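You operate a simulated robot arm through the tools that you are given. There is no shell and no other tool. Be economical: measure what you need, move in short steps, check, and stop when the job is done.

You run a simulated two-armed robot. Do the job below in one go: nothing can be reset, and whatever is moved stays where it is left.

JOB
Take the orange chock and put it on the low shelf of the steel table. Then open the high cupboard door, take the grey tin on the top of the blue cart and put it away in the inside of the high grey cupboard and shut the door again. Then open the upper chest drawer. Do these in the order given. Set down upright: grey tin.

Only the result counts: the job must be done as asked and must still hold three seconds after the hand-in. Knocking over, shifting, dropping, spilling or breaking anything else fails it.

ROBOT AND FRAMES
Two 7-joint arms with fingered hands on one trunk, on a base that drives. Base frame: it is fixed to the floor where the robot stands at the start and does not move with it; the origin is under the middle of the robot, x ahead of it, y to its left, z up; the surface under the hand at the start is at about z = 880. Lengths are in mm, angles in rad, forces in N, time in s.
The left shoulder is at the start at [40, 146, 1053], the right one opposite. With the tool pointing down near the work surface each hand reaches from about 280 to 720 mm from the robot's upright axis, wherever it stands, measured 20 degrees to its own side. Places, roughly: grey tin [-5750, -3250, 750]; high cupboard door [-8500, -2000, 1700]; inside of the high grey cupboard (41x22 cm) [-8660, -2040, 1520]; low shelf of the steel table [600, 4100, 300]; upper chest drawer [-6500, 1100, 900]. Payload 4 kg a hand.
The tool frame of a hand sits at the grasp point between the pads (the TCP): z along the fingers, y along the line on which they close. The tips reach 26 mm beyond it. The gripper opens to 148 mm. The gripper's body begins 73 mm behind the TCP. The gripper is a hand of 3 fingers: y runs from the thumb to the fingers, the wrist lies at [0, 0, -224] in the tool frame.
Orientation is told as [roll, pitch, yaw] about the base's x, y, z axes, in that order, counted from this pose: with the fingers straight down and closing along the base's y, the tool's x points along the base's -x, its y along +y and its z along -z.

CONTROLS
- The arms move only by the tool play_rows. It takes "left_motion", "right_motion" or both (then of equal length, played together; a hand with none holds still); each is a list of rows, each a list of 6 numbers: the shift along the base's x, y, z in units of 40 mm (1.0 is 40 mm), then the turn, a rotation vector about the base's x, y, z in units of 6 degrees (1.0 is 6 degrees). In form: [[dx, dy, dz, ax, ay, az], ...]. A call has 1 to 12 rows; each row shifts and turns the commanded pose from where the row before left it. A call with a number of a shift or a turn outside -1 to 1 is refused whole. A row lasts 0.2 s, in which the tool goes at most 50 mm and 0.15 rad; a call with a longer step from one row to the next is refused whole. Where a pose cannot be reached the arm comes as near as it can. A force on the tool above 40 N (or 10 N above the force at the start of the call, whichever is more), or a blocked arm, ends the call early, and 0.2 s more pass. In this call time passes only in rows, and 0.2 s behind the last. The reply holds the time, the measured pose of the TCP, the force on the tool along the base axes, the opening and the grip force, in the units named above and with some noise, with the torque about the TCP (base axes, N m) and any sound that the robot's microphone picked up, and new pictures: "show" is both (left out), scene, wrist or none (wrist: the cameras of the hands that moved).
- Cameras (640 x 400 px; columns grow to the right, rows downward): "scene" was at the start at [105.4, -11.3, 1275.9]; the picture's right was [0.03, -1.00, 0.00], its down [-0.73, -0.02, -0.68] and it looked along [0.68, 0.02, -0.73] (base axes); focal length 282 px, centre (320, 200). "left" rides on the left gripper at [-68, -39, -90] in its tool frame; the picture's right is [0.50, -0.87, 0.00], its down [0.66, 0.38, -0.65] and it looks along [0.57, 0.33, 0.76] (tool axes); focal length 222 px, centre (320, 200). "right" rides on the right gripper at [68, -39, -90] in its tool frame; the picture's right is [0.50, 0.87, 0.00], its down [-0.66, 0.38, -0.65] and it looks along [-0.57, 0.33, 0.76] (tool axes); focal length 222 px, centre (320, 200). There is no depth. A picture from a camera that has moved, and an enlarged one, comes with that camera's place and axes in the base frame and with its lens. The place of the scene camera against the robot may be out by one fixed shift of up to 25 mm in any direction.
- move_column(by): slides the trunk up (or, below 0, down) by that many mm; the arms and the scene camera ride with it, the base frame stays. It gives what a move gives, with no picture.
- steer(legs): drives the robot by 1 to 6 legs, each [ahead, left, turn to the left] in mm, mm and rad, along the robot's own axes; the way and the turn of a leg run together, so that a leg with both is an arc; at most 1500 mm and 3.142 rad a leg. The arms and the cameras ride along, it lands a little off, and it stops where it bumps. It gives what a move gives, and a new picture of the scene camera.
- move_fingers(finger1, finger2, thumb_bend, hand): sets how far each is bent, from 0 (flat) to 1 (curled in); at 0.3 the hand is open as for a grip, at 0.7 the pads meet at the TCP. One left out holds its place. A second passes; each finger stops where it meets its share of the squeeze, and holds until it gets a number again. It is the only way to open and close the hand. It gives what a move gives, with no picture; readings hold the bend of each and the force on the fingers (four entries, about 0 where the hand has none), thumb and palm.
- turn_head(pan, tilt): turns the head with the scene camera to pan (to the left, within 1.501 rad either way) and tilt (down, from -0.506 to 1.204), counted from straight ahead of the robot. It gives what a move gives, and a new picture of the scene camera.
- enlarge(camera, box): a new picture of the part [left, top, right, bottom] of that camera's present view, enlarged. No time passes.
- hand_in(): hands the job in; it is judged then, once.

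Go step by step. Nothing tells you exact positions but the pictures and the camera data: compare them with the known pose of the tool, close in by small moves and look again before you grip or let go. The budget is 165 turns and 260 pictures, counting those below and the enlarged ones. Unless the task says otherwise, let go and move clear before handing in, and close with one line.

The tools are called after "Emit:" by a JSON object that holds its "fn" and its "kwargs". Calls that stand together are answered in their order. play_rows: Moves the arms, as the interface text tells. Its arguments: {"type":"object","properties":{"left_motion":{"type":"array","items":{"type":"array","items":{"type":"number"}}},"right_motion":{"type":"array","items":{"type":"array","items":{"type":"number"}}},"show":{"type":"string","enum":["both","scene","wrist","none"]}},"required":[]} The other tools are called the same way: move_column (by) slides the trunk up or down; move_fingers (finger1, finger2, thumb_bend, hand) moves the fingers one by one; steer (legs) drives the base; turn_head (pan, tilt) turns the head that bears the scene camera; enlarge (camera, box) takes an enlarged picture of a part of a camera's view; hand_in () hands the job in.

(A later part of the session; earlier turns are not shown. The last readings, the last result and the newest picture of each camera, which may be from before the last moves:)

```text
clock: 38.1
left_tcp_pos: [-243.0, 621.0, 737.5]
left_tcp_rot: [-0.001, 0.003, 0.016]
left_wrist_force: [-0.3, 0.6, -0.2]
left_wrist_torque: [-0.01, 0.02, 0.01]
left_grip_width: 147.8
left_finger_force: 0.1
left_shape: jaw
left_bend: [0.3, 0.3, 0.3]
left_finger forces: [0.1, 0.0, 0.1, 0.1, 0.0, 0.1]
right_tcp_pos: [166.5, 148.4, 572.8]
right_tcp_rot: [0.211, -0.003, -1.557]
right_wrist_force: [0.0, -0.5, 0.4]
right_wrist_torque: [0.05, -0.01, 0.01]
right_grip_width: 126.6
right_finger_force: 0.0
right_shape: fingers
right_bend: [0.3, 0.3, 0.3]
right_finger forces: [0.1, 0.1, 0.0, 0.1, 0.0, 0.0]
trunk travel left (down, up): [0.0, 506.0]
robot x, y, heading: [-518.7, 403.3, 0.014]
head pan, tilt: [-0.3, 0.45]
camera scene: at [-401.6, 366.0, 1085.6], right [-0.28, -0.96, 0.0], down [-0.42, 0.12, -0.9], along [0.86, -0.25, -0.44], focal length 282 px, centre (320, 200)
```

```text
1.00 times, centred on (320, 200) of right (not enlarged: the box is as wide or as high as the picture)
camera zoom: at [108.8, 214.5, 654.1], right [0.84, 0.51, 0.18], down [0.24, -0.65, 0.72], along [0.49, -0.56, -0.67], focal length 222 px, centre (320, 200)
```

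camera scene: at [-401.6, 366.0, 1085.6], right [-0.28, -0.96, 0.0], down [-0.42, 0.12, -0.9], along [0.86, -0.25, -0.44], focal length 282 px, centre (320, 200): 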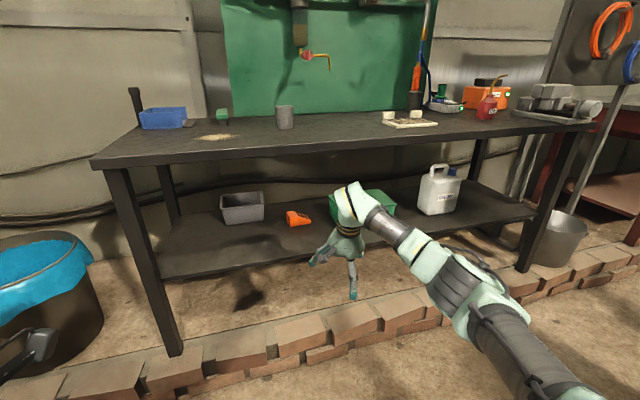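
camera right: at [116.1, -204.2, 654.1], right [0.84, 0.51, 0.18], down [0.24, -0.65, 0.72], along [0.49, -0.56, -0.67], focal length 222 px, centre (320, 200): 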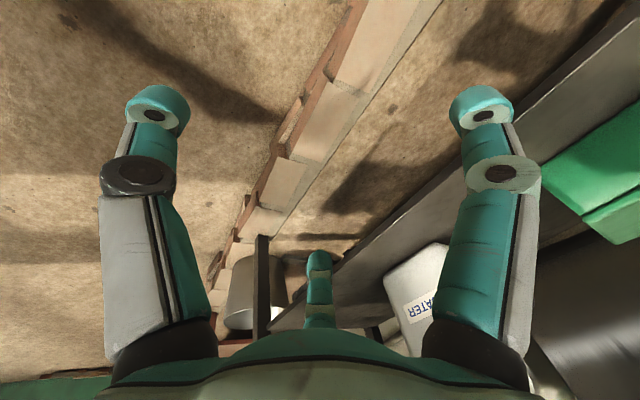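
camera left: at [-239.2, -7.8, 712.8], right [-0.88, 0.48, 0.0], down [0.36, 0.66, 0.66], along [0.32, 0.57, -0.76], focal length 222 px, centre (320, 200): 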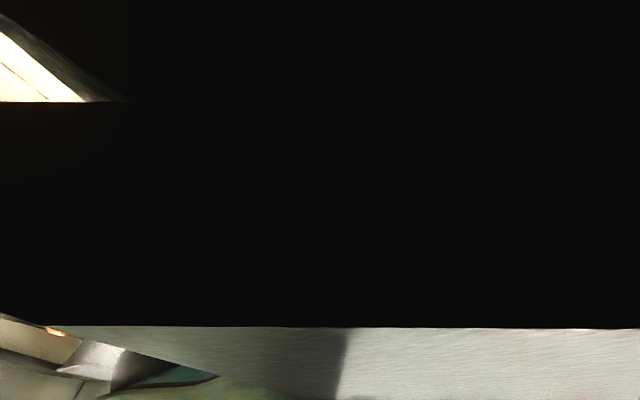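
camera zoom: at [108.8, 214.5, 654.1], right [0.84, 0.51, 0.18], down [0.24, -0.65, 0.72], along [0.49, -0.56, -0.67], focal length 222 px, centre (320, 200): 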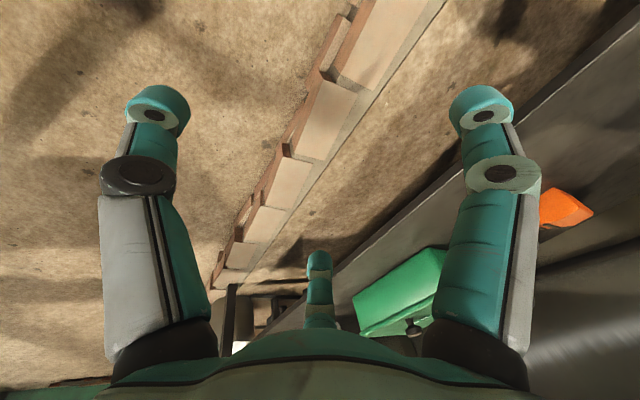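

The chock's footprint works out as x 570–615, y 119–207, about 45 mm tall, tapering to a low toe on the right. I'll turn the hand another 30° so one jaw goes to the toe and two to the long sides, and open the fingers wider to straddle it.

Emit:
{"fn": "play_rows", "kwargs": {"right_motion": [[0, 0, 0, 0, 0, -1], [0, 0, 0, 0, 0, -1], [0, 0, 0, 0, 0, -1], [0, 0, 0, 0, 0, -1], [0, 0, 0, 0, 0, -1]], "show": "none"}}

Emit:
{"fn": "move_fingers", "kwargs": {"hand": "right", "finger1": 0.18, "finger2": 0.18, "thumb_bend": 0.18}}

Emit:
{"fn": "enlarge", "kwargs": {"camera": "right", "box": [0, 0, 640, 400]}}

```text
clock: 39.3
left_tcp_pos: [-243.5, 619.9, 738.0]
left_tcp_rot: [-0.001, 0.001, 0.016]
left_wrist_force: [0.2, -0.3, -1.3]
left_wrist_torque: [0.04, 0.02, -0.03]
left_grip_width: 147.7
left_finger_force: 0.1
left_shape: jaw
left_bend: [0.3, 0.3, 0.3]
left_finger forces: [0.0, 0.1, 0.0, 0.0, 0.0, 0.1]
right_tcp_pos: [215.6, 127.6, 581.9]
right_tcp_rot: [0.209, -0.004, -1.923]
right_wrist_force: [-0.1, 0.6, -0.4]
right_wrist_torque: [-0.03, 0.01, -0.01]
right_grip_width: 126.6
right_finger_force: 0.1
right_shape: fingers
right_bend: [0.3, 0.3, 0.3]
right_finger forces: [0.0, 0.0, 0.1, 0.0, 0.1, 0.0]
right hand out of reach, approached as far as the arm can: row 2, 3, 4, 5
trunk travel left (down, up): [0.0, 506.0]
robot x, y, heading: [-513.3, 403.9, 0.021]
head pan, tilt: [-0.3, 0.45]
```

```text
clock: 40.3
left_tcp_pos: [-244.7, 621.3, 738.2]
left_tcp_rot: [-0.001, 0.002, 0.018]
left_wrist_force: [0.4, 0.1, 0.6]
left_wrist_torque: [0.04, 0.0, 0.0]
left_grip_width: 148.0
left_finger_force: 0.0
left_shape: jaw
left_bend: [0.3, 0.3, 0.3]
left_finger forces: [0.1, 0.0, 0.0, 0.0, 0.1, 0.0]
right_tcp_pos: [215.5, 127.2, 580.2]
right_tcp_rot: [0.207, -0.004, -1.922]
right_wrist_force: [0.2, -0.3, 0.3]
right_wrist_torque: [0.0, 0.02, 0.04]
right_grip_width: 150.3
right_finger_force: 0.1
right_shape: fingers
right_bend: [0.18, 0.18, 0.18]
right_finger forces: [0.0, 0.1, 0.1, 0.1, 0.1, 0.0]
trunk travel left (down, up): [0.0, 506.0]
robot x, y, heading: [-512.9, 401.9, 0.018]
head pan, tilt: [-0.3, 0.45]
```

```text
1.00 times, centred on (320, 200) of right (not enlarged: the box is as wide or as high as the picture)
camera zoom: at [184.5, 208.9, 661.3], right [0.97, 0.18, 0.18], down [0.0, -0.69, 0.72], along [0.25, -0.7, -0.67], focal length 222 px, centre (320, 200)
```

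zoom: 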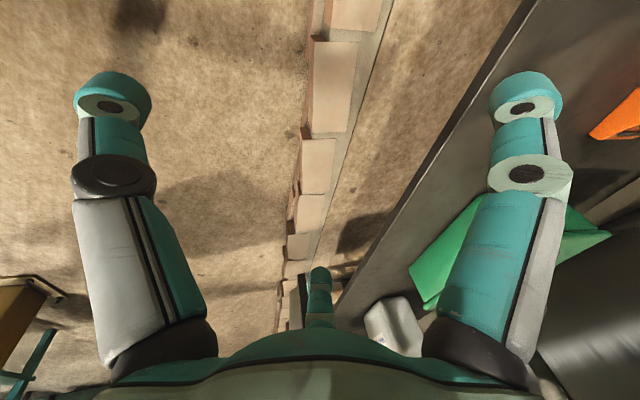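

The hand is turned to -110°, good enough. I'll lower it to straddling height and shift the base left so the open jaws line up with the chock.

Emit:
{"fn": "play_rows", "kwargs": {"right_motion": [[0, 0, -0.45, 0, 0, 0], [0, 0, -0.45, 0, 0, 0]], "show": "none"}}

Emit:
{"fn": "steer", "kwargs": {"legs": [[150, 50, 0]]}}

Emit:
{"fn": "enlarge", "kwargs": {"camera": "right", "box": [0, 0, 640, 400]}}

```text
clock: 40.9
left_tcp_pos: [-243.4, 621.5, 738.1]
left_tcp_rot: [0.0, 0.002, 0.017]
left_wrist_force: [-0.4, 0.1, -0.1]
left_wrist_torque: [0.0, 0.02, 0.0]
left_grip_width: 147.9
left_finger_force: 0.0
left_shape: jaw
left_bend: [0.3, 0.3, 0.3]
left_finger forces: [0.0, 0.1, 0.1, 0.0, 0.0, 0.0]
right_tcp_pos: [211.6, 126.6, 544.8]
right_tcp_rot: [0.21, -0.004, -1.92]
right_wrist_force: [0.0, -0.6, 0.4]
right_wrist_torque: [0.0, 0.01, 0.0]
right_grip_width: 150.3
right_finger_force: 0.0
right_shape: fingers
right_bend: [0.18, 0.18, 0.18]
right_finger forces: [0.1, 0.1, 0.0, 0.0, 0.1, 0.0]
right hand out of reach, approached as far as the arm can: row 2
trunk travel left (down, up): [0.0, 506.0]
robot x, y, heading: [-517.2, 401.0, 0.022]
head pan, tilt: [-0.3, 0.45]
```

```text
clock: 42.3
left_tcp_pos: [-95.8, 673.7, 737.9]
left_tcp_rot: [-0.001, 0.004, 0.02]
left_wrist_force: [1.0, 0.0, -1.2]
left_wrist_torque: [0.01, 0.05, 0.03]
left_grip_width: 147.9
left_finger_force: 0.1
left_shape: jaw
left_bend: [0.3, 0.3, 0.3]
left_finger forces: [0.0, 0.0, 0.0, 0.0, 0.1, 0.0]
right_tcp_pos: [358.4, 181.0, 544.2]
right_tcp_rot: [0.209, -0.004, -1.918]
right_wrist_force: [0.0, 0.3, 0.1]
right_wrist_torque: [-0.01, 0.04, 0.0]
right_grip_width: 150.5
right_finger_force: 0.1
right_shape: fingers
right_bend: [0.18, 0.18, 0.18]
right_finger forces: [0.0, 0.1, 0.0, 0.0, 0.0, 0.1]
trunk travel left (down, up): [0.0, 506.0]
robot x, y, heading: [-368.7, 456.0, 0.019]
head pan, tilt: [-0.3, 0.45]
camera scene: at [-253.6, 418.5, 1085.5], right [-0.28, -0.96, 0.0], down [-0.42, 0.12, -0.9], along [0.86, -0.25, -0.44], focal length 282 px, centre (320, 200)
```

scene: 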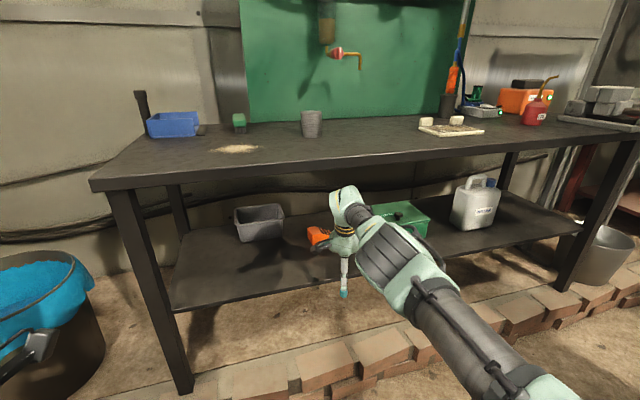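

```text
1.00 times, centred on (320, 200) of right (not enlarged: the box is as wide or as high as the picture)
camera zoom: at [328.9, 262.9, 625.5], right [0.97, 0.18, 0.18], down [0.0, -0.69, 0.72], along [0.25, -0.7, -0.67], focal length 222 px, centre (320, 200)
```

zoom: 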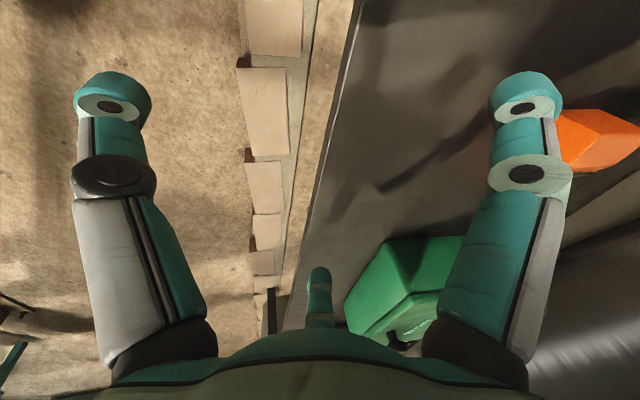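

The wrist view suggests the chock may sit a bit further left than the head camera says. I'll enlarge to check.

Emit:
{"fn": "enlarge", "kwargs": {"camera": "right", "box": [440, 50, 640, 190]}}

Emit:
{"fn": "enlarge", "kwargs": {"camera": "scene", "box": [270, 170, 410, 310]}}

```text
2.86 times, centred on (540, 120) of right
camera zoom: at [328.9, 262.9, 625.5], right [0.97, 0.18, 0.18], down [0.0, -0.69, 0.72], along [0.25, -0.7, -0.67], focal length 635 px, centre (-309, 429)
```

zoom: 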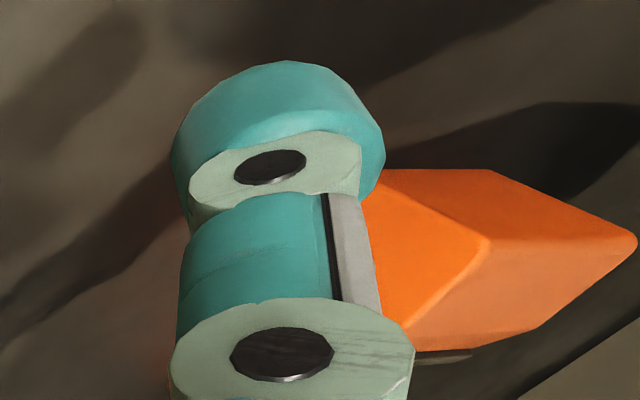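

```text
2.86 times, centred on (340, 240) of scene
camera zoom: at [-253.6, 418.5, 1085.5], right [-0.28, -0.96, 0.0], down [-0.42, 0.12, -0.9], along [0.86, -0.25, -0.44], focal length 805 px, centre (263, 86)
```

zoom: 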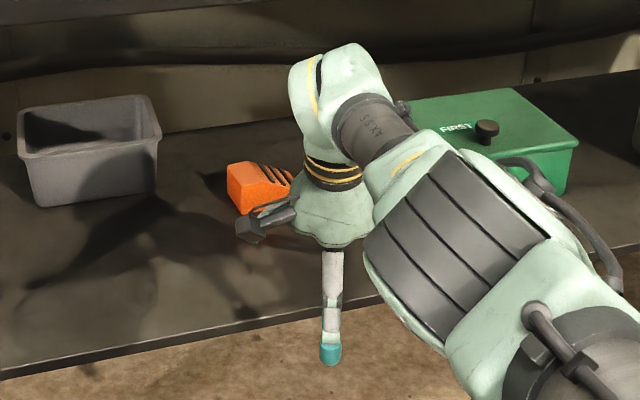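

From the wrist camera the chock's left end is near y = 225, so the head camera is off by about 18 mm in y. I'll go forward in part, a little further left, and look again.

Emit:
{"fn": "steer", "kwargs": {"legs": [[120, 13, 0]]}}

Emit:
{"fn": "enlarge", "kwargs": {"camera": "right", "box": [0, 0, 640, 400]}}

```text
clock: 43.5
left_tcp_pos: [24.5, 689.8, 738.4]
left_tcp_rot: [-0.002, 0.004, 0.019]
left_wrist_force: [0.7, 0.0, -1.2]
left_wrist_torque: [-0.01, 0.06, 0.0]
left_grip_width: 148.1
left_finger_force: 0.0
left_shape: jaw
left_bend: [0.3, 0.3, 0.3]
left_finger forces: [0.0, 0.0, 0.0, 0.1, 0.0, 0.0]
right_tcp_pos: [480.1, 196.2, 544.7]
right_tcp_rot: [0.208, -0.003, -1.919]
right_wrist_force: [0.5, -0.6, -0.1]
right_wrist_torque: [0.0, 0.0, 0.01]
right_grip_width: 150.6
right_finger_force: 0.1
right_shape: fingers
right_bend: [0.18, 0.18, 0.18]
right_finger forces: [0.0, 0.0, 0.1, 0.1, 0.0, 0.1]
trunk travel left (down, up): [0.0, 506.0]
robot x, y, heading: [-248.5, 472.7, 0.02]
head pan, tilt: [-0.3, 0.45]
camera scene: at [-133.1, 433.5, 1085.4], right [-0.28, -0.96, 0.0], down [-0.42, 0.12, -0.9], along [0.86, -0.25, -0.44], focal length 282 px, centre (320, 200)
```

scene: 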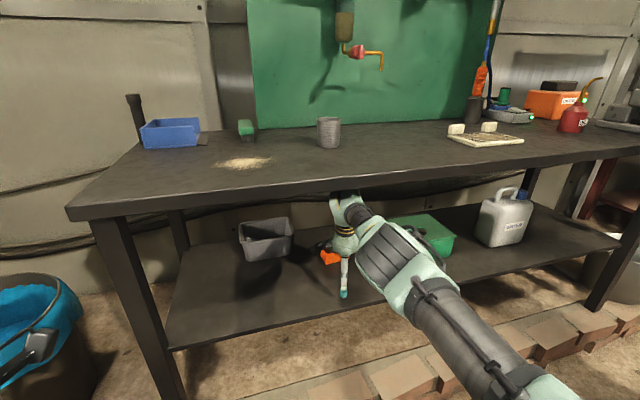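

```text
1.00 times, centred on (320, 200) of right (not enlarged: the box is as wide or as high as the picture)
camera zoom: at [449.2, 277.6, 625.3], right [0.97, 0.18, 0.18], down [0.0, -0.69, 0.72], along [0.25, -0.7, -0.67], focal length 222 px, centre (320, 200)
```

zoom: 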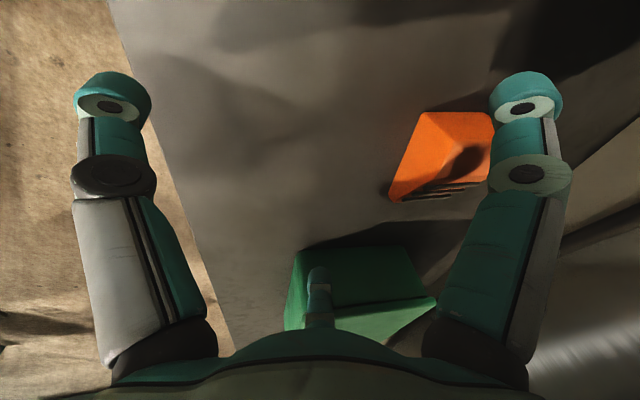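

The chock is now between the open jaws with its near face at about x = 562 and y 138–224. I'll go the remaining way forward and then slide slightly right to centre it.

Emit:
{"fn": "steer", "kwargs": {"legs": [[105, -2, 0]]}}

Emit:
{"fn": "enlarge", "kwargs": {"camera": "right", "box": [0, 0, 640, 400]}}

```text
clock: 44.7
left_tcp_pos: [131.1, 689.1, 737.7]
left_tcp_rot: [0.001, 0.004, 0.018]
left_wrist_force: [0.6, -0.2, 0.3]
left_wrist_torque: [0.01, 0.0, -0.01]
left_grip_width: 147.9
left_finger_force: 0.1
left_shape: jaw
left_bend: [0.3, 0.3, 0.3]
left_finger forces: [0.1, 0.0, 0.0, 0.0, 0.1, 0.0]
right_tcp_pos: [586.3, 194.7, 544.3]
right_tcp_rot: [0.208, -0.003, -1.92]
right_wrist_force: [0.2, -0.6, -0.2]
right_wrist_torque: [0.0, 0.0, -0.02]
right_grip_width: 150.4
right_finger_force: 0.1
right_shape: fingers
right_bend: [0.18, 0.18, 0.18]
right_finger forces: [0.0, 0.1, 0.0, 0.0, 0.0, 0.0]
trunk travel left (down, up): [0.0, 506.0]
robot x, y, heading: [-142.2, 473.8, 0.018]
head pan, tilt: [-0.3, 0.45]
camera scene: at [-26.4, 433.3, 1085.4], right [-0.28, -0.96, 0.0], down [-0.42, 0.12, -0.9], along [0.86, -0.25, -0.44], focal length 282 px, centre (320, 200)
```

scene: 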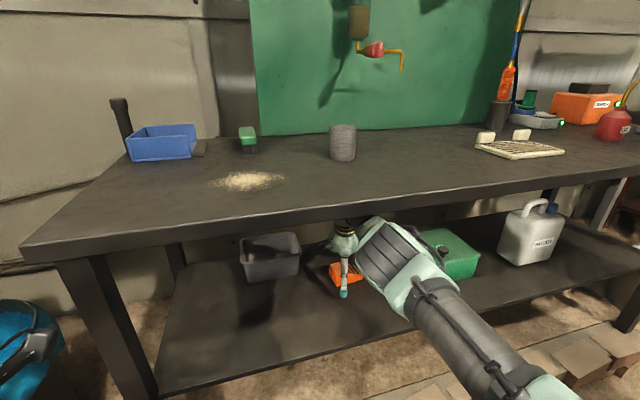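

```text
1.00 times, centred on (320, 200) of right (not enlarged: the box is as wide or as high as the picture)
camera zoom: at [555.7, 277.2, 625.2], right [0.97, 0.18, 0.18], down [0.0, -0.69, 0.72], along [0.25, -0.7, -0.67], focal length 222 px, centre (320, 200)
```

zoom: 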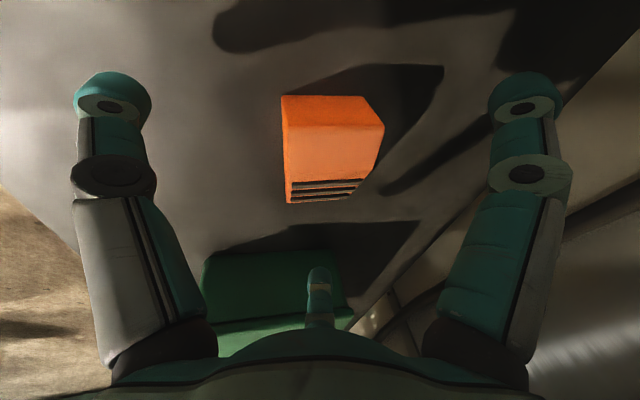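

The chock sits neatly between the jaws (x 566–618, y 136–226). I'll bring the hand over its centre, half-close the fingers and lower.

Emit:
{"fn": "play_rows", "kwargs": {"right_motion": [[0.12, -0.3, 0, 0, 0, 0]], "show": "none"}}

Emit:
{"fn": "move_fingers", "kwargs": {"hand": "right", "finger1": 0.4, "finger2": 0.4, "thumb_bend": 0.4}}

Emit:
{"fn": "enlarge", "kwargs": {"camera": "right", "box": [0, 0, 640, 400]}}

```text
clock: 45.1
left_tcp_pos: [130.6, 688.3, 738.5]
left_tcp_rot: [-0.001, 0.003, 0.018]
left_wrist_force: [0.2, 0.5, -0.6]
left_wrist_torque: [0.03, 0.01, -0.01]
left_grip_width: 148.1
left_finger_force: 0.1
left_shape: jaw
left_bend: [0.3, 0.3, 0.3]
left_finger forces: [0.0, 0.1, 0.0, 0.0, 0.0, 0.1]
right_tcp_pos: [586.5, 182.4, 545.5]
right_tcp_rot: [0.21, -0.003, -1.919]
right_wrist_force: [0.2, 0.6, 0.4]
right_wrist_torque: [-0.03, 0.02, 0.05]
right_grip_width: 150.6
right_finger_force: 0.0
right_shape: fingers
right_bend: [0.18, 0.18, 0.18]
right_finger forces: [0.0, 0.0, 0.0, 0.0, 0.0, 0.0]
right hand out of reach, approached as far as the arm can: row 1
trunk travel left (down, up): [0.0, 506.0]
robot x, y, heading: [-142.1, 471.0, 0.019]
head pan, tilt: [-0.3, 0.45]
```

```text
clock: 46.1
left_tcp_pos: [129.7, 689.1, 737.5]
left_tcp_rot: [-0.001, 0.003, 0.018]
left_wrist_force: [0.3, -0.5, -0.6]
left_wrist_torque: [-0.01, 0.01, -0.02]
left_grip_width: 147.9
left_finger_force: 0.0
left_shape: jaw
left_bend: [0.3, 0.3, 0.3]
left_finger forces: [0.0, 0.0, 0.0, 0.0, 0.0, 0.1]
right_tcp_pos: [586.5, 183.3, 546.3]
right_tcp_rot: [0.21, -0.002, -1.919]
right_wrist_force: [-0.1, 0.1, 0.1]
right_wrist_torque: [0.0, -0.01, 0.02]
right_grip_width: 95.8
right_finger_force: 0.0
right_shape: fingers
right_bend: [0.4, 0.4, 0.4]
right_finger forces: [0.0, 0.1, 0.0, 0.1, 0.0, 0.0]
trunk travel left (down, up): [0.0, 506.0]
robot x, y, heading: [-142.6, 471.9, 0.019]
head pan, tilt: [-0.3, 0.45]
```

```text
1.00 times, centred on (320, 200) of right (not enlarged: the box is as wide or as high as the picture)
camera zoom: at [555.4, 265.2, 626.0], right [0.97, 0.18, 0.18], down [0.0, -0.69, 0.72], along [0.26, -0.7, -0.67], focal length 222 px, centre (320, 200)
```

zoom: 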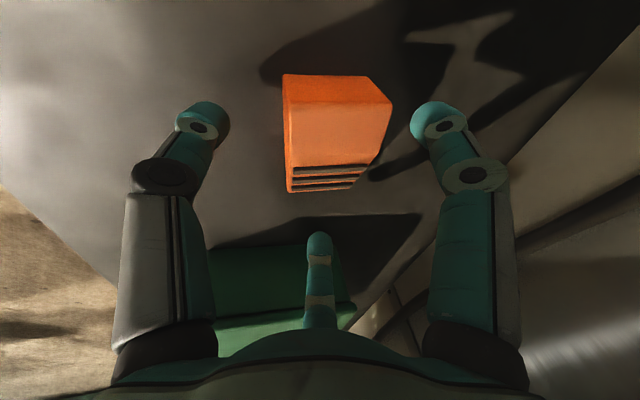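

Well placed. Now lower 16 mm and shift a few mm ahead.

Emit:
{"fn": "play_rows", "kwargs": {"right_motion": [[0.1, 0, -0.2, 0, 0, 0], [0.05, 0, -0.2, 0, 0, 0]], "show": "wrist"}}

```text
clock: 46.7
left_tcp_pos: [131.1, 689.5, 738.6]
left_tcp_rot: [0.0, 0.001, 0.02]
left_wrist_force: [-0.1, 0.3, 0.1]
left_wrist_torque: [-0.01, 0.01, 0.02]
left_grip_width: 147.8
left_finger_force: 0.1
left_shape: jaw
left_bend: [0.3, 0.3, 0.3]
left_finger forces: [0.1, 0.0, 0.0, 0.0, 0.1, 0.0]
right_tcp_pos: [584.8, 183.4, 531.4]
right_tcp_rot: [0.21, -0.002, -1.919]
right_wrist_force: [0.3, 0.3, -0.3]
right_wrist_torque: [0.01, -0.01, 0.03]
right_grip_width: 95.6
right_finger_force: 0.0
right_shape: fingers
right_bend: [0.4, 0.4, 0.4]
right_finger forces: [0.0, 0.0, 0.1, 0.0, 0.0, 0.0]
right hand out of reach, approached as far as the arm can: row 1, 2
trunk travel left (down, up): [0.0, 506.0]
robot x, y, heading: [-142.8, 472.6, 0.016]
head pan, tilt: [-0.3, 0.45]
camera right: at [553.3, 265.6, 612.3], right [0.97, 0.18, 0.18], down [0.0, -0.69, 0.72], along [0.26, -0.7, -0.67], focal length 222 px, centre (320, 200)
```

right: 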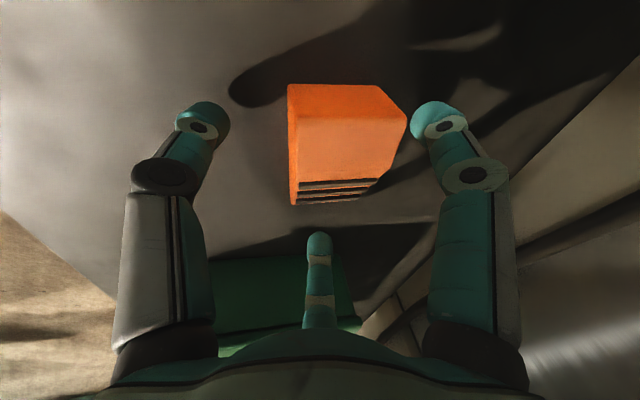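

The hand needs about 9 mm more ahead; I'll use the base, then close gently.

Emit:
{"fn": "steer", "kwargs": {"legs": [[10, 0, 0]]}}

Emit:
{"fn": "play_rows", "kwargs": {"right_motion": [[0, 0, -0.13, 0, 0, 0]], "show": "wrist"}}

```text
clock: 47.4
left_tcp_pos: [140.5, 688.3, 738.8]
left_tcp_rot: [0.0, 0.004, 0.017]
left_wrist_force: [0.6, -0.1, 0.0]
left_wrist_torque: [0.03, 0.03, -0.01]
left_grip_width: 147.9
left_finger_force: 0.1
left_shape: jaw
left_bend: [0.3, 0.3, 0.3]
left_finger forces: [0.0, 0.0, 0.1, 0.0, 0.0, 0.0]
right_tcp_pos: [594.8, 183.7, 530.3]
right_tcp_rot: [0.21, -0.003, -1.92]
right_wrist_force: [0.0, 0.7, -0.1]
right_wrist_torque: [-0.01, 0.01, -0.01]
right_grip_width: 95.9
right_finger_force: 0.1
right_shape: fingers
right_bend: [0.4, 0.4, 0.4]
right_finger forces: [0.1, 0.1, 0.0, 0.1, 0.1, 0.0]
trunk travel left (down, up): [0.0, 506.0]
robot x, y, heading: [-134.0, 473.4, 0.017]
head pan, tilt: [-0.3, 0.45]
camera scene: at [-17.1, 433.4, 1085.5], right [-0.28, -0.96, 0.0], down [-0.42, 0.12, -0.9], along [0.86, -0.25, -0.44], focal length 282 px, centre (320, 200)
```

scene: 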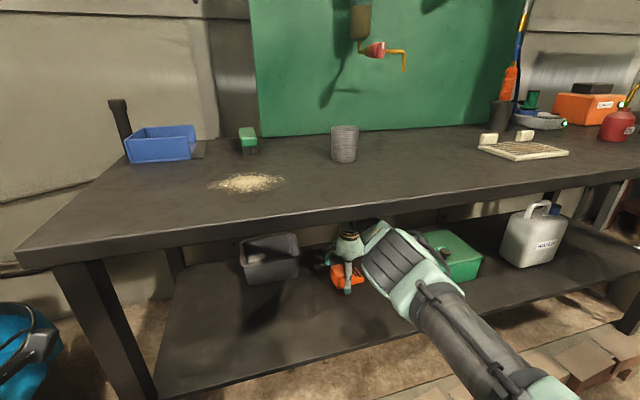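

```text
clock: 47.8
left_tcp_pos: [139.1, 688.2, 738.0]
left_tcp_rot: [0.0, 0.002, 0.018]
left_wrist_force: [0.0, -0.6, -0.3]
left_wrist_torque: [0.0, -0.01, 0.0]
left_grip_width: 148.1
left_finger_force: 0.0
left_shape: jaw
left_bend: [0.3, 0.3, 0.3]
left_finger forces: [0.1, 0.0, 0.0, 0.0, 0.0, 0.1]
right_tcp_pos: [593.4, 183.4, 527.1]
right_tcp_rot: [0.211, -0.001, -1.918]
right_wrist_force: [-0.7, -0.7, -0.4]
right_wrist_torque: [-0.01, -0.01, 0.0]
right_grip_width: 95.9
right_finger_force: 0.0
right_shape: fingers
right_bend: [0.4, 0.4, 0.4]
right_finger forces: [0.1, 0.1, 0.1, 0.1, 0.1, 0.0]
trunk travel left (down, up): [0.0, 506.0]
robot x, y, heading: [-133.2, 472.8, 0.023]
head pan, tilt: [-0.3, 0.45]
camera right: at [562.5, 265.3, 607.2], right [0.97, 0.18, 0.18], down [0.0, -0.69, 0.72], along [0.26, -0.7, -0.67], focal length 222 px, centre (320, 200)
```

right: 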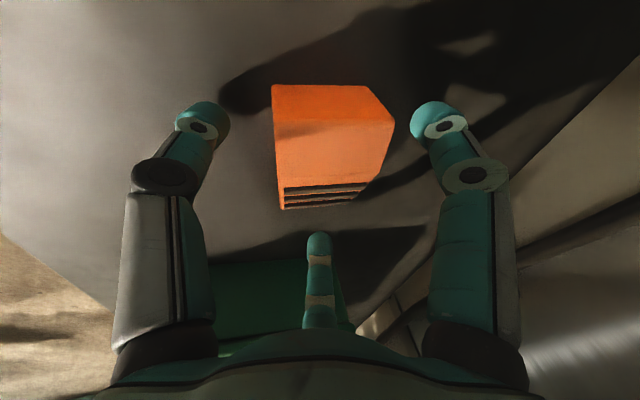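

Centred. Closing the fingers on the chock.

Emit:
{"fn": "move_fingers", "kwargs": {"hand": "right", "finger1": 0.7, "finger2": 0.7, "thumb_bend": 0.7}}

Emit:
{"fn": "enlarge", "kwargs": {"camera": "right", "box": [0, 0, 640, 400]}}

```text
clock: 48.8
left_tcp_pos: [139.3, 689.6, 738.7]
left_tcp_rot: [0.0, 0.002, 0.019]
left_wrist_force: [0.6, 0.1, -0.7]
left_wrist_torque: [0.01, 0.04, -0.03]
left_grip_width: 148.1
left_finger_force: 0.1
left_shape: jaw
left_bend: [0.3, 0.3, 0.3]
left_finger forces: [0.0, 0.0, 0.1, 0.0, 0.0, 0.0]
right_tcp_pos: [592.5, 183.7, 527.9]
right_tcp_rot: [0.213, -0.002, -1.918]
right_wrist_force: [-3.3, 0.6, 3.5]
right_wrist_torque: [-0.22, 0.14, -0.1]
right_grip_width: 52.3
right_finger_force: 19.1
right_shape: fingers
right_bend: [0.52, 0.57, 0.59]
right_finger forces: [13.1, 9.3, 0.1, 0.0, 16.3, 0.0]
trunk travel left (down, up): [0.0, 506.0]
robot x, y, heading: [-134.6, 475.2, 0.018]
head pan, tilt: [-0.3, 0.45]
```

```text
1.00 times, centred on (320, 200) of right (not enlarged: the box is as wide or as high as the picture)
camera zoom: at [562.1, 265.5, 607.9], right [0.97, 0.18, 0.18], down [0.0, -0.69, 0.72], along [0.26, -0.7, -0.67], focal length 222 px, centre (320, 200)
```

zoom: 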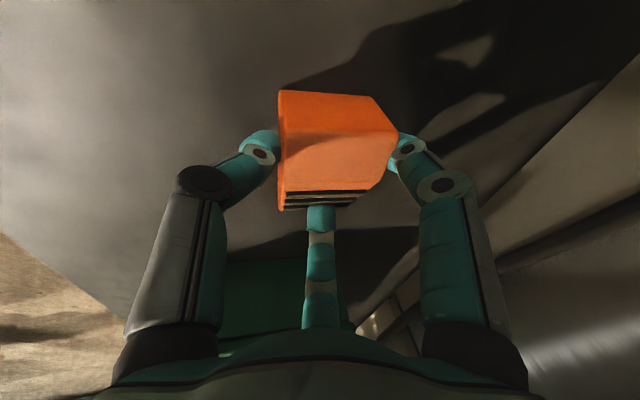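

Three firm contacts. I'll lift 25 mm with the trunk and back out.

Emit:
{"fn": "move_column", "kwargs": {"by": 22}}

Emit:
{"fn": "enlarge", "kwargs": {"camera": "right", "box": [0, 0, 640, 400]}}

```text
clock: 49.5
left_tcp_pos: [139.8, 687.5, 758.4]
left_tcp_rot: [-0.001, 0.001, 0.02]
left_wrist_force: [0.3, 0.4, -0.5]
left_wrist_torque: [0.04, -0.03, 0.02]
left_grip_width: 147.9
left_finger_force: 0.1
left_shape: jaw
left_bend: [0.3, 0.3, 0.3]
left_finger forces: [0.0, 0.0, 0.0, 0.0, 0.0, 0.1]
right_tcp_pos: [593.1, 183.6, 546.6]
right_tcp_rot: [0.211, -0.002, -1.918]
right_wrist_force: [0.6, -0.5, -1.9]
right_wrist_torque: [-0.02, 0.04, -0.02]
right_grip_width: 52.6
right_finger_force: 16.6
right_shape: fingers
right_bend: [0.51, 0.62, 0.59]
right_finger forces: [13.6, 4.5, 0.0, 0.0, 14.8, 0.1]
trunk travel left (down, up): [-22.0, 484.0]
robot x, y, heading: [-131.0, 471.0, 0.02]
head pan, tilt: [-0.3, 0.45]
```

```text
1.00 times, centred on (320, 200) of right (not enlarged: the box is as wide or as high as the picture)
camera zoom: at [562.6, 265.4, 627.6], right [0.97, 0.18, 0.18], down [0.0, -0.69, 0.72], along [0.26, -0.7, -0.67], focal length 222 px, centre (320, 200)
```

zoom: 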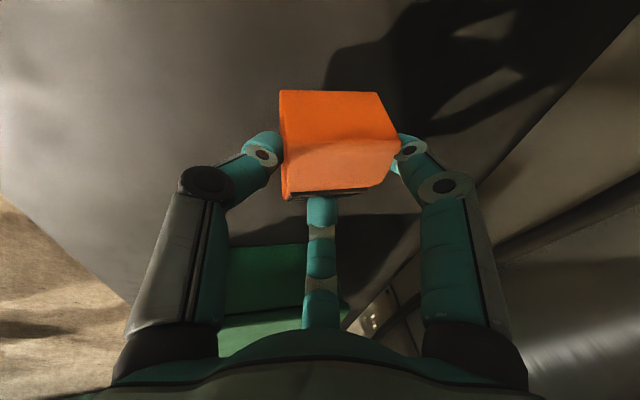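

The chock is lifted and held (slightly rotated). Backing out from under the bench.

Emit:
{"fn": "steer", "kwargs": {"legs": [[-500, 0, 0]]}}

Emit:
{"fn": "enlarge", "kwargs": {"camera": "right", "box": [0, 0, 640, 400]}}

Emit:
{"fn": "turn_head", "kwargs": {"pan": 1.4, "tilt": 0.2}}

```text
clock: 52.5
left_tcp_pos: [-363.9, 679.4, 759.6]
left_tcp_rot: [0.0, 0.002, 0.015]
left_wrist_force: [0.3, 0.2, -0.2]
left_wrist_torque: [-0.01, -0.02, 0.02]
left_grip_width: 147.8
left_finger_force: 0.0
left_shape: jaw
left_bend: [0.3, 0.3, 0.3]
left_finger forces: [0.0, 0.0, 0.0, 0.0, 0.1, 0.1]
right_tcp_pos: [87.3, 171.9, 548.2]
right_tcp_rot: [0.213, 0.0, -1.923]
right_wrist_force: [0.2, -0.1, -2.6]
right_wrist_torque: [0.02, 0.05, -0.01]
right_grip_width: 52.3
right_finger_force: 15.7
right_shape: fingers
right_bend: [0.51, 0.62, 0.59]
right_finger forces: [13.6, 4.4, 0.1, 0.1, 14.9, 0.0]
trunk travel left (down, up): [-22.0, 484.0]
robot x, y, heading: [-635.7, 461.9, 0.012]
head pan, tilt: [-0.3, 0.45]
camera scene: at [-522.2, 424.5, 1106.4], right [-0.28, -0.96, 0.0], down [-0.42, 0.12, -0.9], along [0.86, -0.25, -0.44], focal length 282 px, centre (320, 200)
```

scene: 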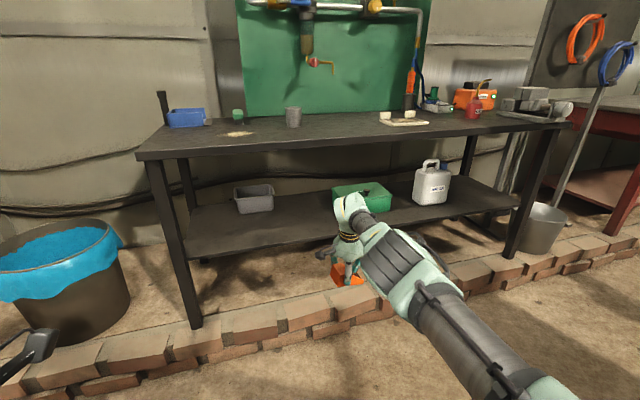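

```text
1.00 times, centred on (320, 200) of right (not enlarged: the box is as wide or as high as the picture)
camera zoom: at [57.4, 254.3, 628.4], right [0.97, 0.18, 0.18], down [-0.01, -0.69, 0.72], along [0.25, -0.7, -0.67], focal length 222 px, centre (320, 200)
```

zoom: 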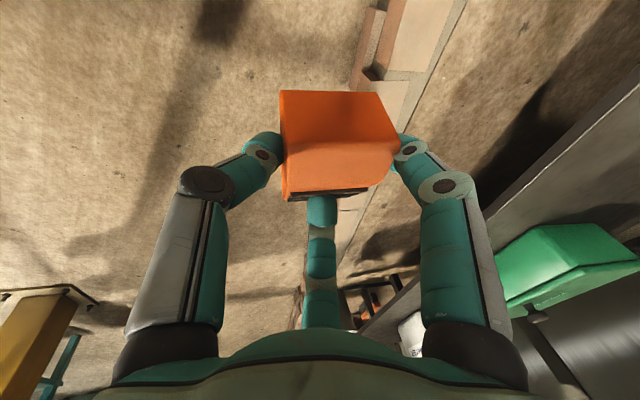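

```text
clock: 54.2
left_tcp_pos: [-362.7, 679.5, 759.2]
left_tcp_rot: [-0.001, 0.002, 0.016]
left_wrist_force: [0.6, 0.0, -0.3]
left_wrist_torque: [-0.06, 0.0, -0.01]
left_grip_width: 147.8
left_finger_force: 0.0
left_shape: jaw
left_bend: [0.3, 0.3, 0.3]
left_finger forces: [0.1, 0.1, 0.1, 0.0, 0.1, 0.1]
right_tcp_pos: [88.0, 171.7, 547.1]
right_tcp_rot: [0.212, -0.003, -1.924]
right_wrist_force: [-0.1, -0.2, -2.0]
right_wrist_torque: [0.03, 0.05, 0.04]
right_grip_width: 52.5
right_finger_force: 16.2
right_shape: fingers
right_bend: [0.51, 0.62, 0.59]
right_finger forces: [13.6, 4.4, 0.0, 0.1, 14.8, 0.0]
trunk travel left (down, up): [-22.0, 484.0]
robot x, y, heading: [-637.5, 461.5, 0.02]
head pan, tilt: [1.4, 0.201]
camera scene: at [-595.2, 542.5, 1129.6], right [0.99, -0.16, 0.0], down [-0.03, -0.2, -0.98], along [0.15, 0.97, -0.2], focal length 282 px, centre (320, 200)
```

scene: 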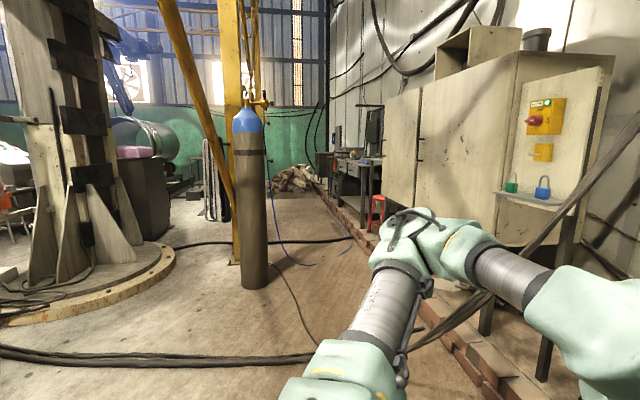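

The steel table lies ahead along the wall, past a gas cylinder at about [-820, 2715] and a cable near y = 1815. I'll turn left to face it and drive up the aisle.

Emit:
{"fn": "steer", "kwargs": {"legs": [[0, 0, 1.55], [900, -290, 0]]}}

Emit:
{"fn": "turn_head", "kwargs": {"pan": -0.1, "tilt": 0.3}}

```text
clock: 63.0
left_tcp_pos: [-554.4, 1650.3, 758.7]
left_tcp_rot: [0.0, 0.004, 1.566]
left_wrist_force: [0.0, 0.3, -0.4]
left_wrist_torque: [0.02, 0.0, 0.0]
left_grip_width: 147.5
left_finger_force: 0.1
left_shape: jaw
left_bend: [0.3, 0.3, 0.3]
left_finger forces: [0.0, 0.0, 0.1, 0.1, 0.0, 0.0]
right_tcp_pos: [-38.1, 2091.7, 546.6]
right_tcp_rot: [0.211, -0.002, -0.371]
right_wrist_force: [0.3, -0.2, -0.9]
right_wrist_torque: [-0.07, 0.03, 0.02]
right_grip_width: 51.4
right_finger_force: 16.1
right_shape: fingers
right_bend: [0.51, 0.62, 0.6]
right_finger forces: [13.4, 3.9, 0.1, 0.1, 14.7, 0.0]
trunk travel left (down, up): [-22.0, 484.0]
robot x, y, heading: [-343.1, 1376.2, 1.571]
head pan, tilt: [1.4, 0.201]
camera scene: at [-429.8, 1397.0, 1129.6], right [0.18, 0.98, 0.0], down [0.2, -0.04, -0.98], along [-0.96, 0.17, -0.2], focal length 282 px, centre (320, 200)
```

scene: 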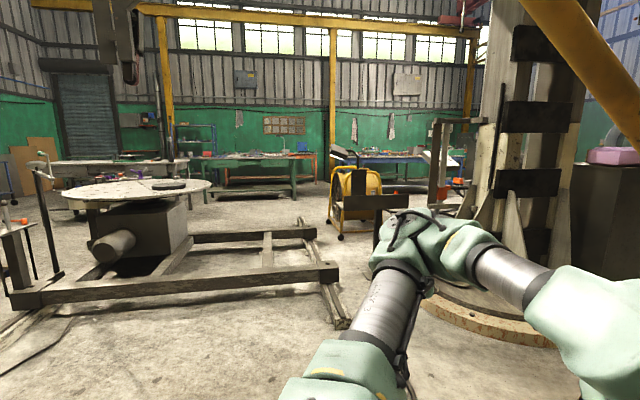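

```text
clock: 64.6
left_tcp_pos: [-553.7, 1649.8, 758.7]
left_tcp_rot: [0.0, 0.001, 1.566]
left_wrist_force: [0.1, -0.4, 0.3]
left_wrist_torque: [0.01, 0.0, -0.02]
left_grip_width: 147.8
left_finger_force: 0.1
left_shape: jaw
left_bend: [0.3, 0.3, 0.3]
left_finger forces: [0.1, 0.1, 0.0, 0.0, 0.0, 0.1]
right_tcp_pos: [-37.5, 2091.3, 547.7]
right_tcp_rot: [0.212, -0.001, -0.371]
right_wrist_force: [0.9, -0.3, -1.7]
right_wrist_torque: [-0.01, -0.02, 0.01]
right_grip_width: 51.9
right_finger_force: 15.8
right_shape: fingers
right_bend: [0.51, 0.62, 0.6]
right_finger forces: [13.5, 3.9, 0.0, 0.0, 14.7, 0.0]
trunk travel left (down, up): [-22.0, 484.0]
robot x, y, heading: [-340.4, 1369.3, 1.563]
head pan, tilt: [-0.099, 0.3]
camera scene: at [-328.4, 1473.2, 1120.3], right [0.99, -0.1, 0.0], down [-0.03, -0.29, -0.96], along [0.1, 0.95, -0.3], focal length 282 px, centre (320, 200)
```

scene: 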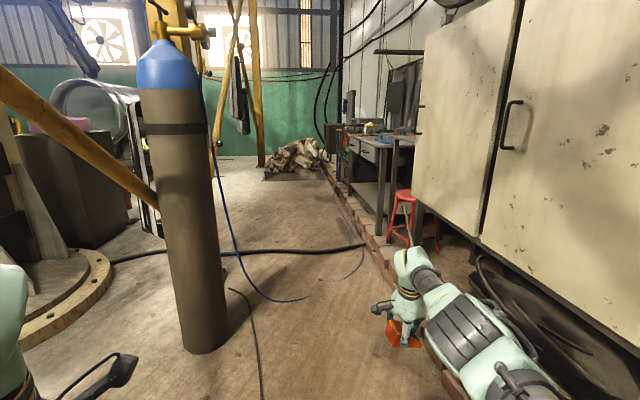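

The way is clear between the cylinder and the kerb. I'll drive on, edging right past the cylinder.

Emit:
{"fn": "steer", "kwargs": {"legs": [[700, -40, 0], [400, -160, 0], [500, 0, 0]]}}

Emit:
{"fn": "turn_head", "kwargs": {"pan": -0.6, "tilt": 0.35}}

```text
clock: 70.2
left_tcp_pos: [-400.9, 2632.9, 768.1]
left_tcp_rot: [-0.001, -0.018, 1.657]
left_wrist_force: [0.0, -0.1, -0.1]
left_wrist_torque: [-0.03, 0.0, -0.03]
left_grip_width: 148.0
left_finger_force: 0.1
left_shape: jaw
left_bend: [0.3, 0.3, 0.3]
left_finger forces: [0.0, 0.0, 0.0, 0.0, 0.0, 0.1]
right_tcp_pos: [87.1, 3107.6, 551.8]
right_tcp_rot: [0.218, 0.011, -0.308]
right_wrist_force: [-0.3, -0.2, -2.0]
right_wrist_torque: [-0.03, -0.04, 0.0]
right_grip_width: 51.9
right_finger_force: 16.5
right_shape: fingers
right_bend: [0.51, 0.63, 0.6]
right_finger forces: [13.6, 3.9, 0.1, 0.0, 14.6, 0.0]
trunk travel left (down, up): [-22.0, 484.0]
robot x, y, heading: [-178.6, 2376.0, 1.634]
head pan, tilt: [-0.099, 0.3]
stopped in leg 2: the robot was blocked; the commanded pose is now the measured one
camera scene: at [-156.7, 2465.9, 1121.8], right [1.0, -0.04, -0.01], down [-0.02, -0.28, -0.96], along [0.03, 0.96, -0.29], focal length 282 px, centre (320, 200)
```

scene: 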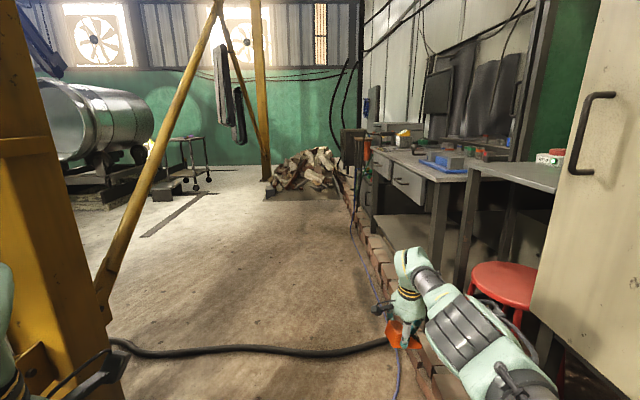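

```text
clock: 71.1
left_tcp_pos: [-400.2, 2632.1, 767.1]
left_tcp_rot: [-0.002, -0.018, 1.654]
left_wrist_force: [0.2, 0.6, 0.4]
left_wrist_torque: [-0.01, 0.02, 0.02]
left_grip_width: 147.9
left_finger_force: 0.1
left_shape: jaw
left_bend: [0.3, 0.3, 0.3]
left_finger forces: [0.0, 0.0, 0.1, 0.1, 0.1, 0.0]
right_tcp_pos: [88.8, 3108.6, 555.4]
right_tcp_rot: [0.222, 0.013, -0.308]
right_wrist_force: [-0.1, 0.2, -1.3]
right_wrist_torque: [0.03, -0.01, 0.01]
right_grip_width: 51.8
right_finger_force: 16.4
right_shape: fingers
right_bend: [0.51, 0.63, 0.6]
right_finger forces: [13.6, 3.9, 0.0, 0.0, 14.6, 0.1]
trunk travel left (down, up): [-22.0, 484.0]
robot x, y, heading: [-177.8, 2376.5, 1.631]
head pan, tilt: [-0.6, 0.351]
camera scene: at [-112.9, 2449.9, 1116.3], right [0.86, -0.52, -0.02], down [-0.19, -0.28, -0.94], along [0.48, 0.81, -0.34], focal length 282 px, centre (320, 200)
```

scene: 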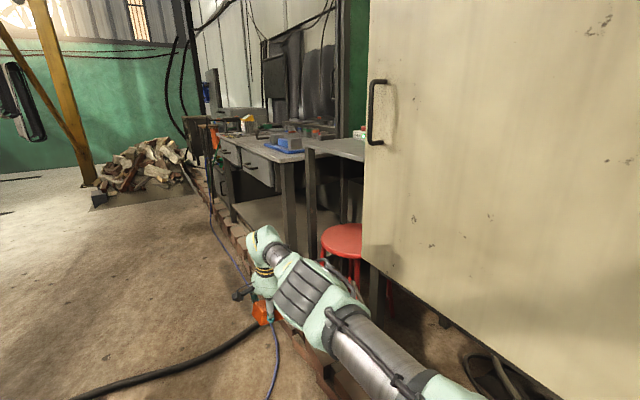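

The base was blocked. I'll look left and down right before moving, to see what it touches.

Emit:
{"fn": "turn_head", "kwargs": {"pan": 0.8, "tilt": 0.6}}

Emit:
{"fn": "turn_head", "kwargs": {"pan": -1.1, "tilt": 0.8}}

```text
clock: 72.7
left_tcp_pos: [-400.4, 2632.2, 768.0]
left_tcp_rot: [0.001, -0.016, 1.655]
left_wrist_force: [0.5, 1.6, 0.1]
left_wrist_torque: [0.0, 0.03, -0.01]
left_grip_width: 148.0
left_finger_force: 0.0
left_shape: jaw
left_bend: [0.3, 0.3, 0.3]
left_finger forces: [0.1, 0.0, 0.0, 0.1, 0.1, 0.0]
right_tcp_pos: [88.0, 3107.9, 556.1]
right_tcp_rot: [0.222, 0.014, -0.308]
right_wrist_force: [-0.2, -1.1, -1.2]
right_wrist_torque: [-0.05, -0.01, -0.03]
right_grip_width: 51.8
right_finger_force: 16.5
right_shape: fingers
right_bend: [0.51, 0.63, 0.6]
right_finger forces: [13.5, 3.9, 0.1, 0.0, 14.7, 0.0]
trunk travel left (down, up): [-22.0, 484.0]
robot x, y, heading: [-179.0, 2381.9, 1.629]
head pan, tilt: [0.799, 0.6]
camera scene: at [-228.0, 2428.1, 1094.7], right [0.65, 0.76, 0.0], down [0.42, -0.36, -0.84], along [-0.63, 0.55, -0.55], focal length 282 px, centre (320, 200)
```

scene: 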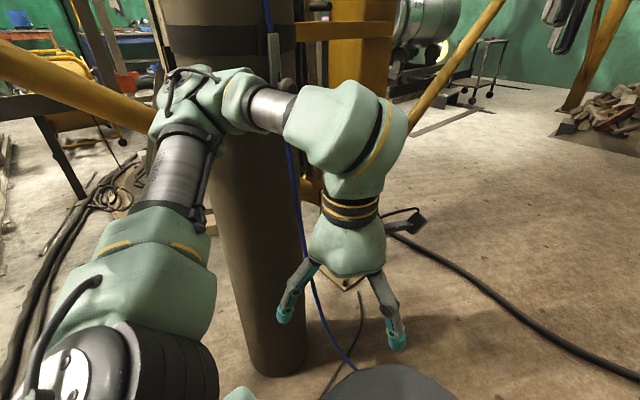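

```text
clock: 74.5
left_tcp_pos: [-399.5, 2631.6, 767.1]
left_tcp_rot: [0.0, -0.016, 1.654]
left_wrist_force: [-0.1, -0.6, 0.1]
left_wrist_torque: [0.0, -0.01, -0.01]
left_grip_width: 148.0
left_finger_force: 0.2
left_shape: jaw
left_bend: [0.3, 0.3, 0.3]
left_finger forces: [0.0, 0.0, 0.0, 0.1, 0.0, 0.0]
right_tcp_pos: [89.5, 3109.3, 555.2]
right_tcp_rot: [0.222, 0.012, -0.309]
right_wrist_force: [-0.4, -0.8, -1.4]
right_wrist_torque: [-0.02, -0.04, 0.02]
right_grip_width: 51.8
right_finger_force: 16.3
right_shape: fingers
right_bend: [0.51, 0.63, 0.6]
right_finger forces: [13.6, 3.9, 0.0, 0.1, 14.6, 0.1]
trunk travel left (down, up): [-22.0, 484.0]
robot x, y, heading: [-175.1, 2379.3, 1.63]
head pan, tilt: [-1.1, 0.799]
camera scene: at [-91.7, 2411.4, 1075.8], right [0.51, -0.86, -0.02], down [-0.63, -0.35, -0.69], along [0.59, 0.36, -0.72], focal length 282 px, centre (320, 200)
```

scene: 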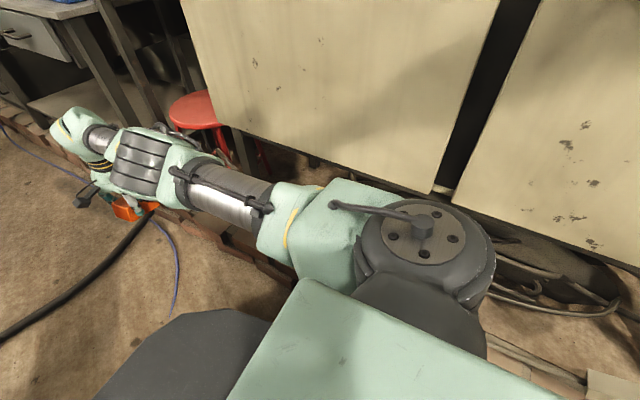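

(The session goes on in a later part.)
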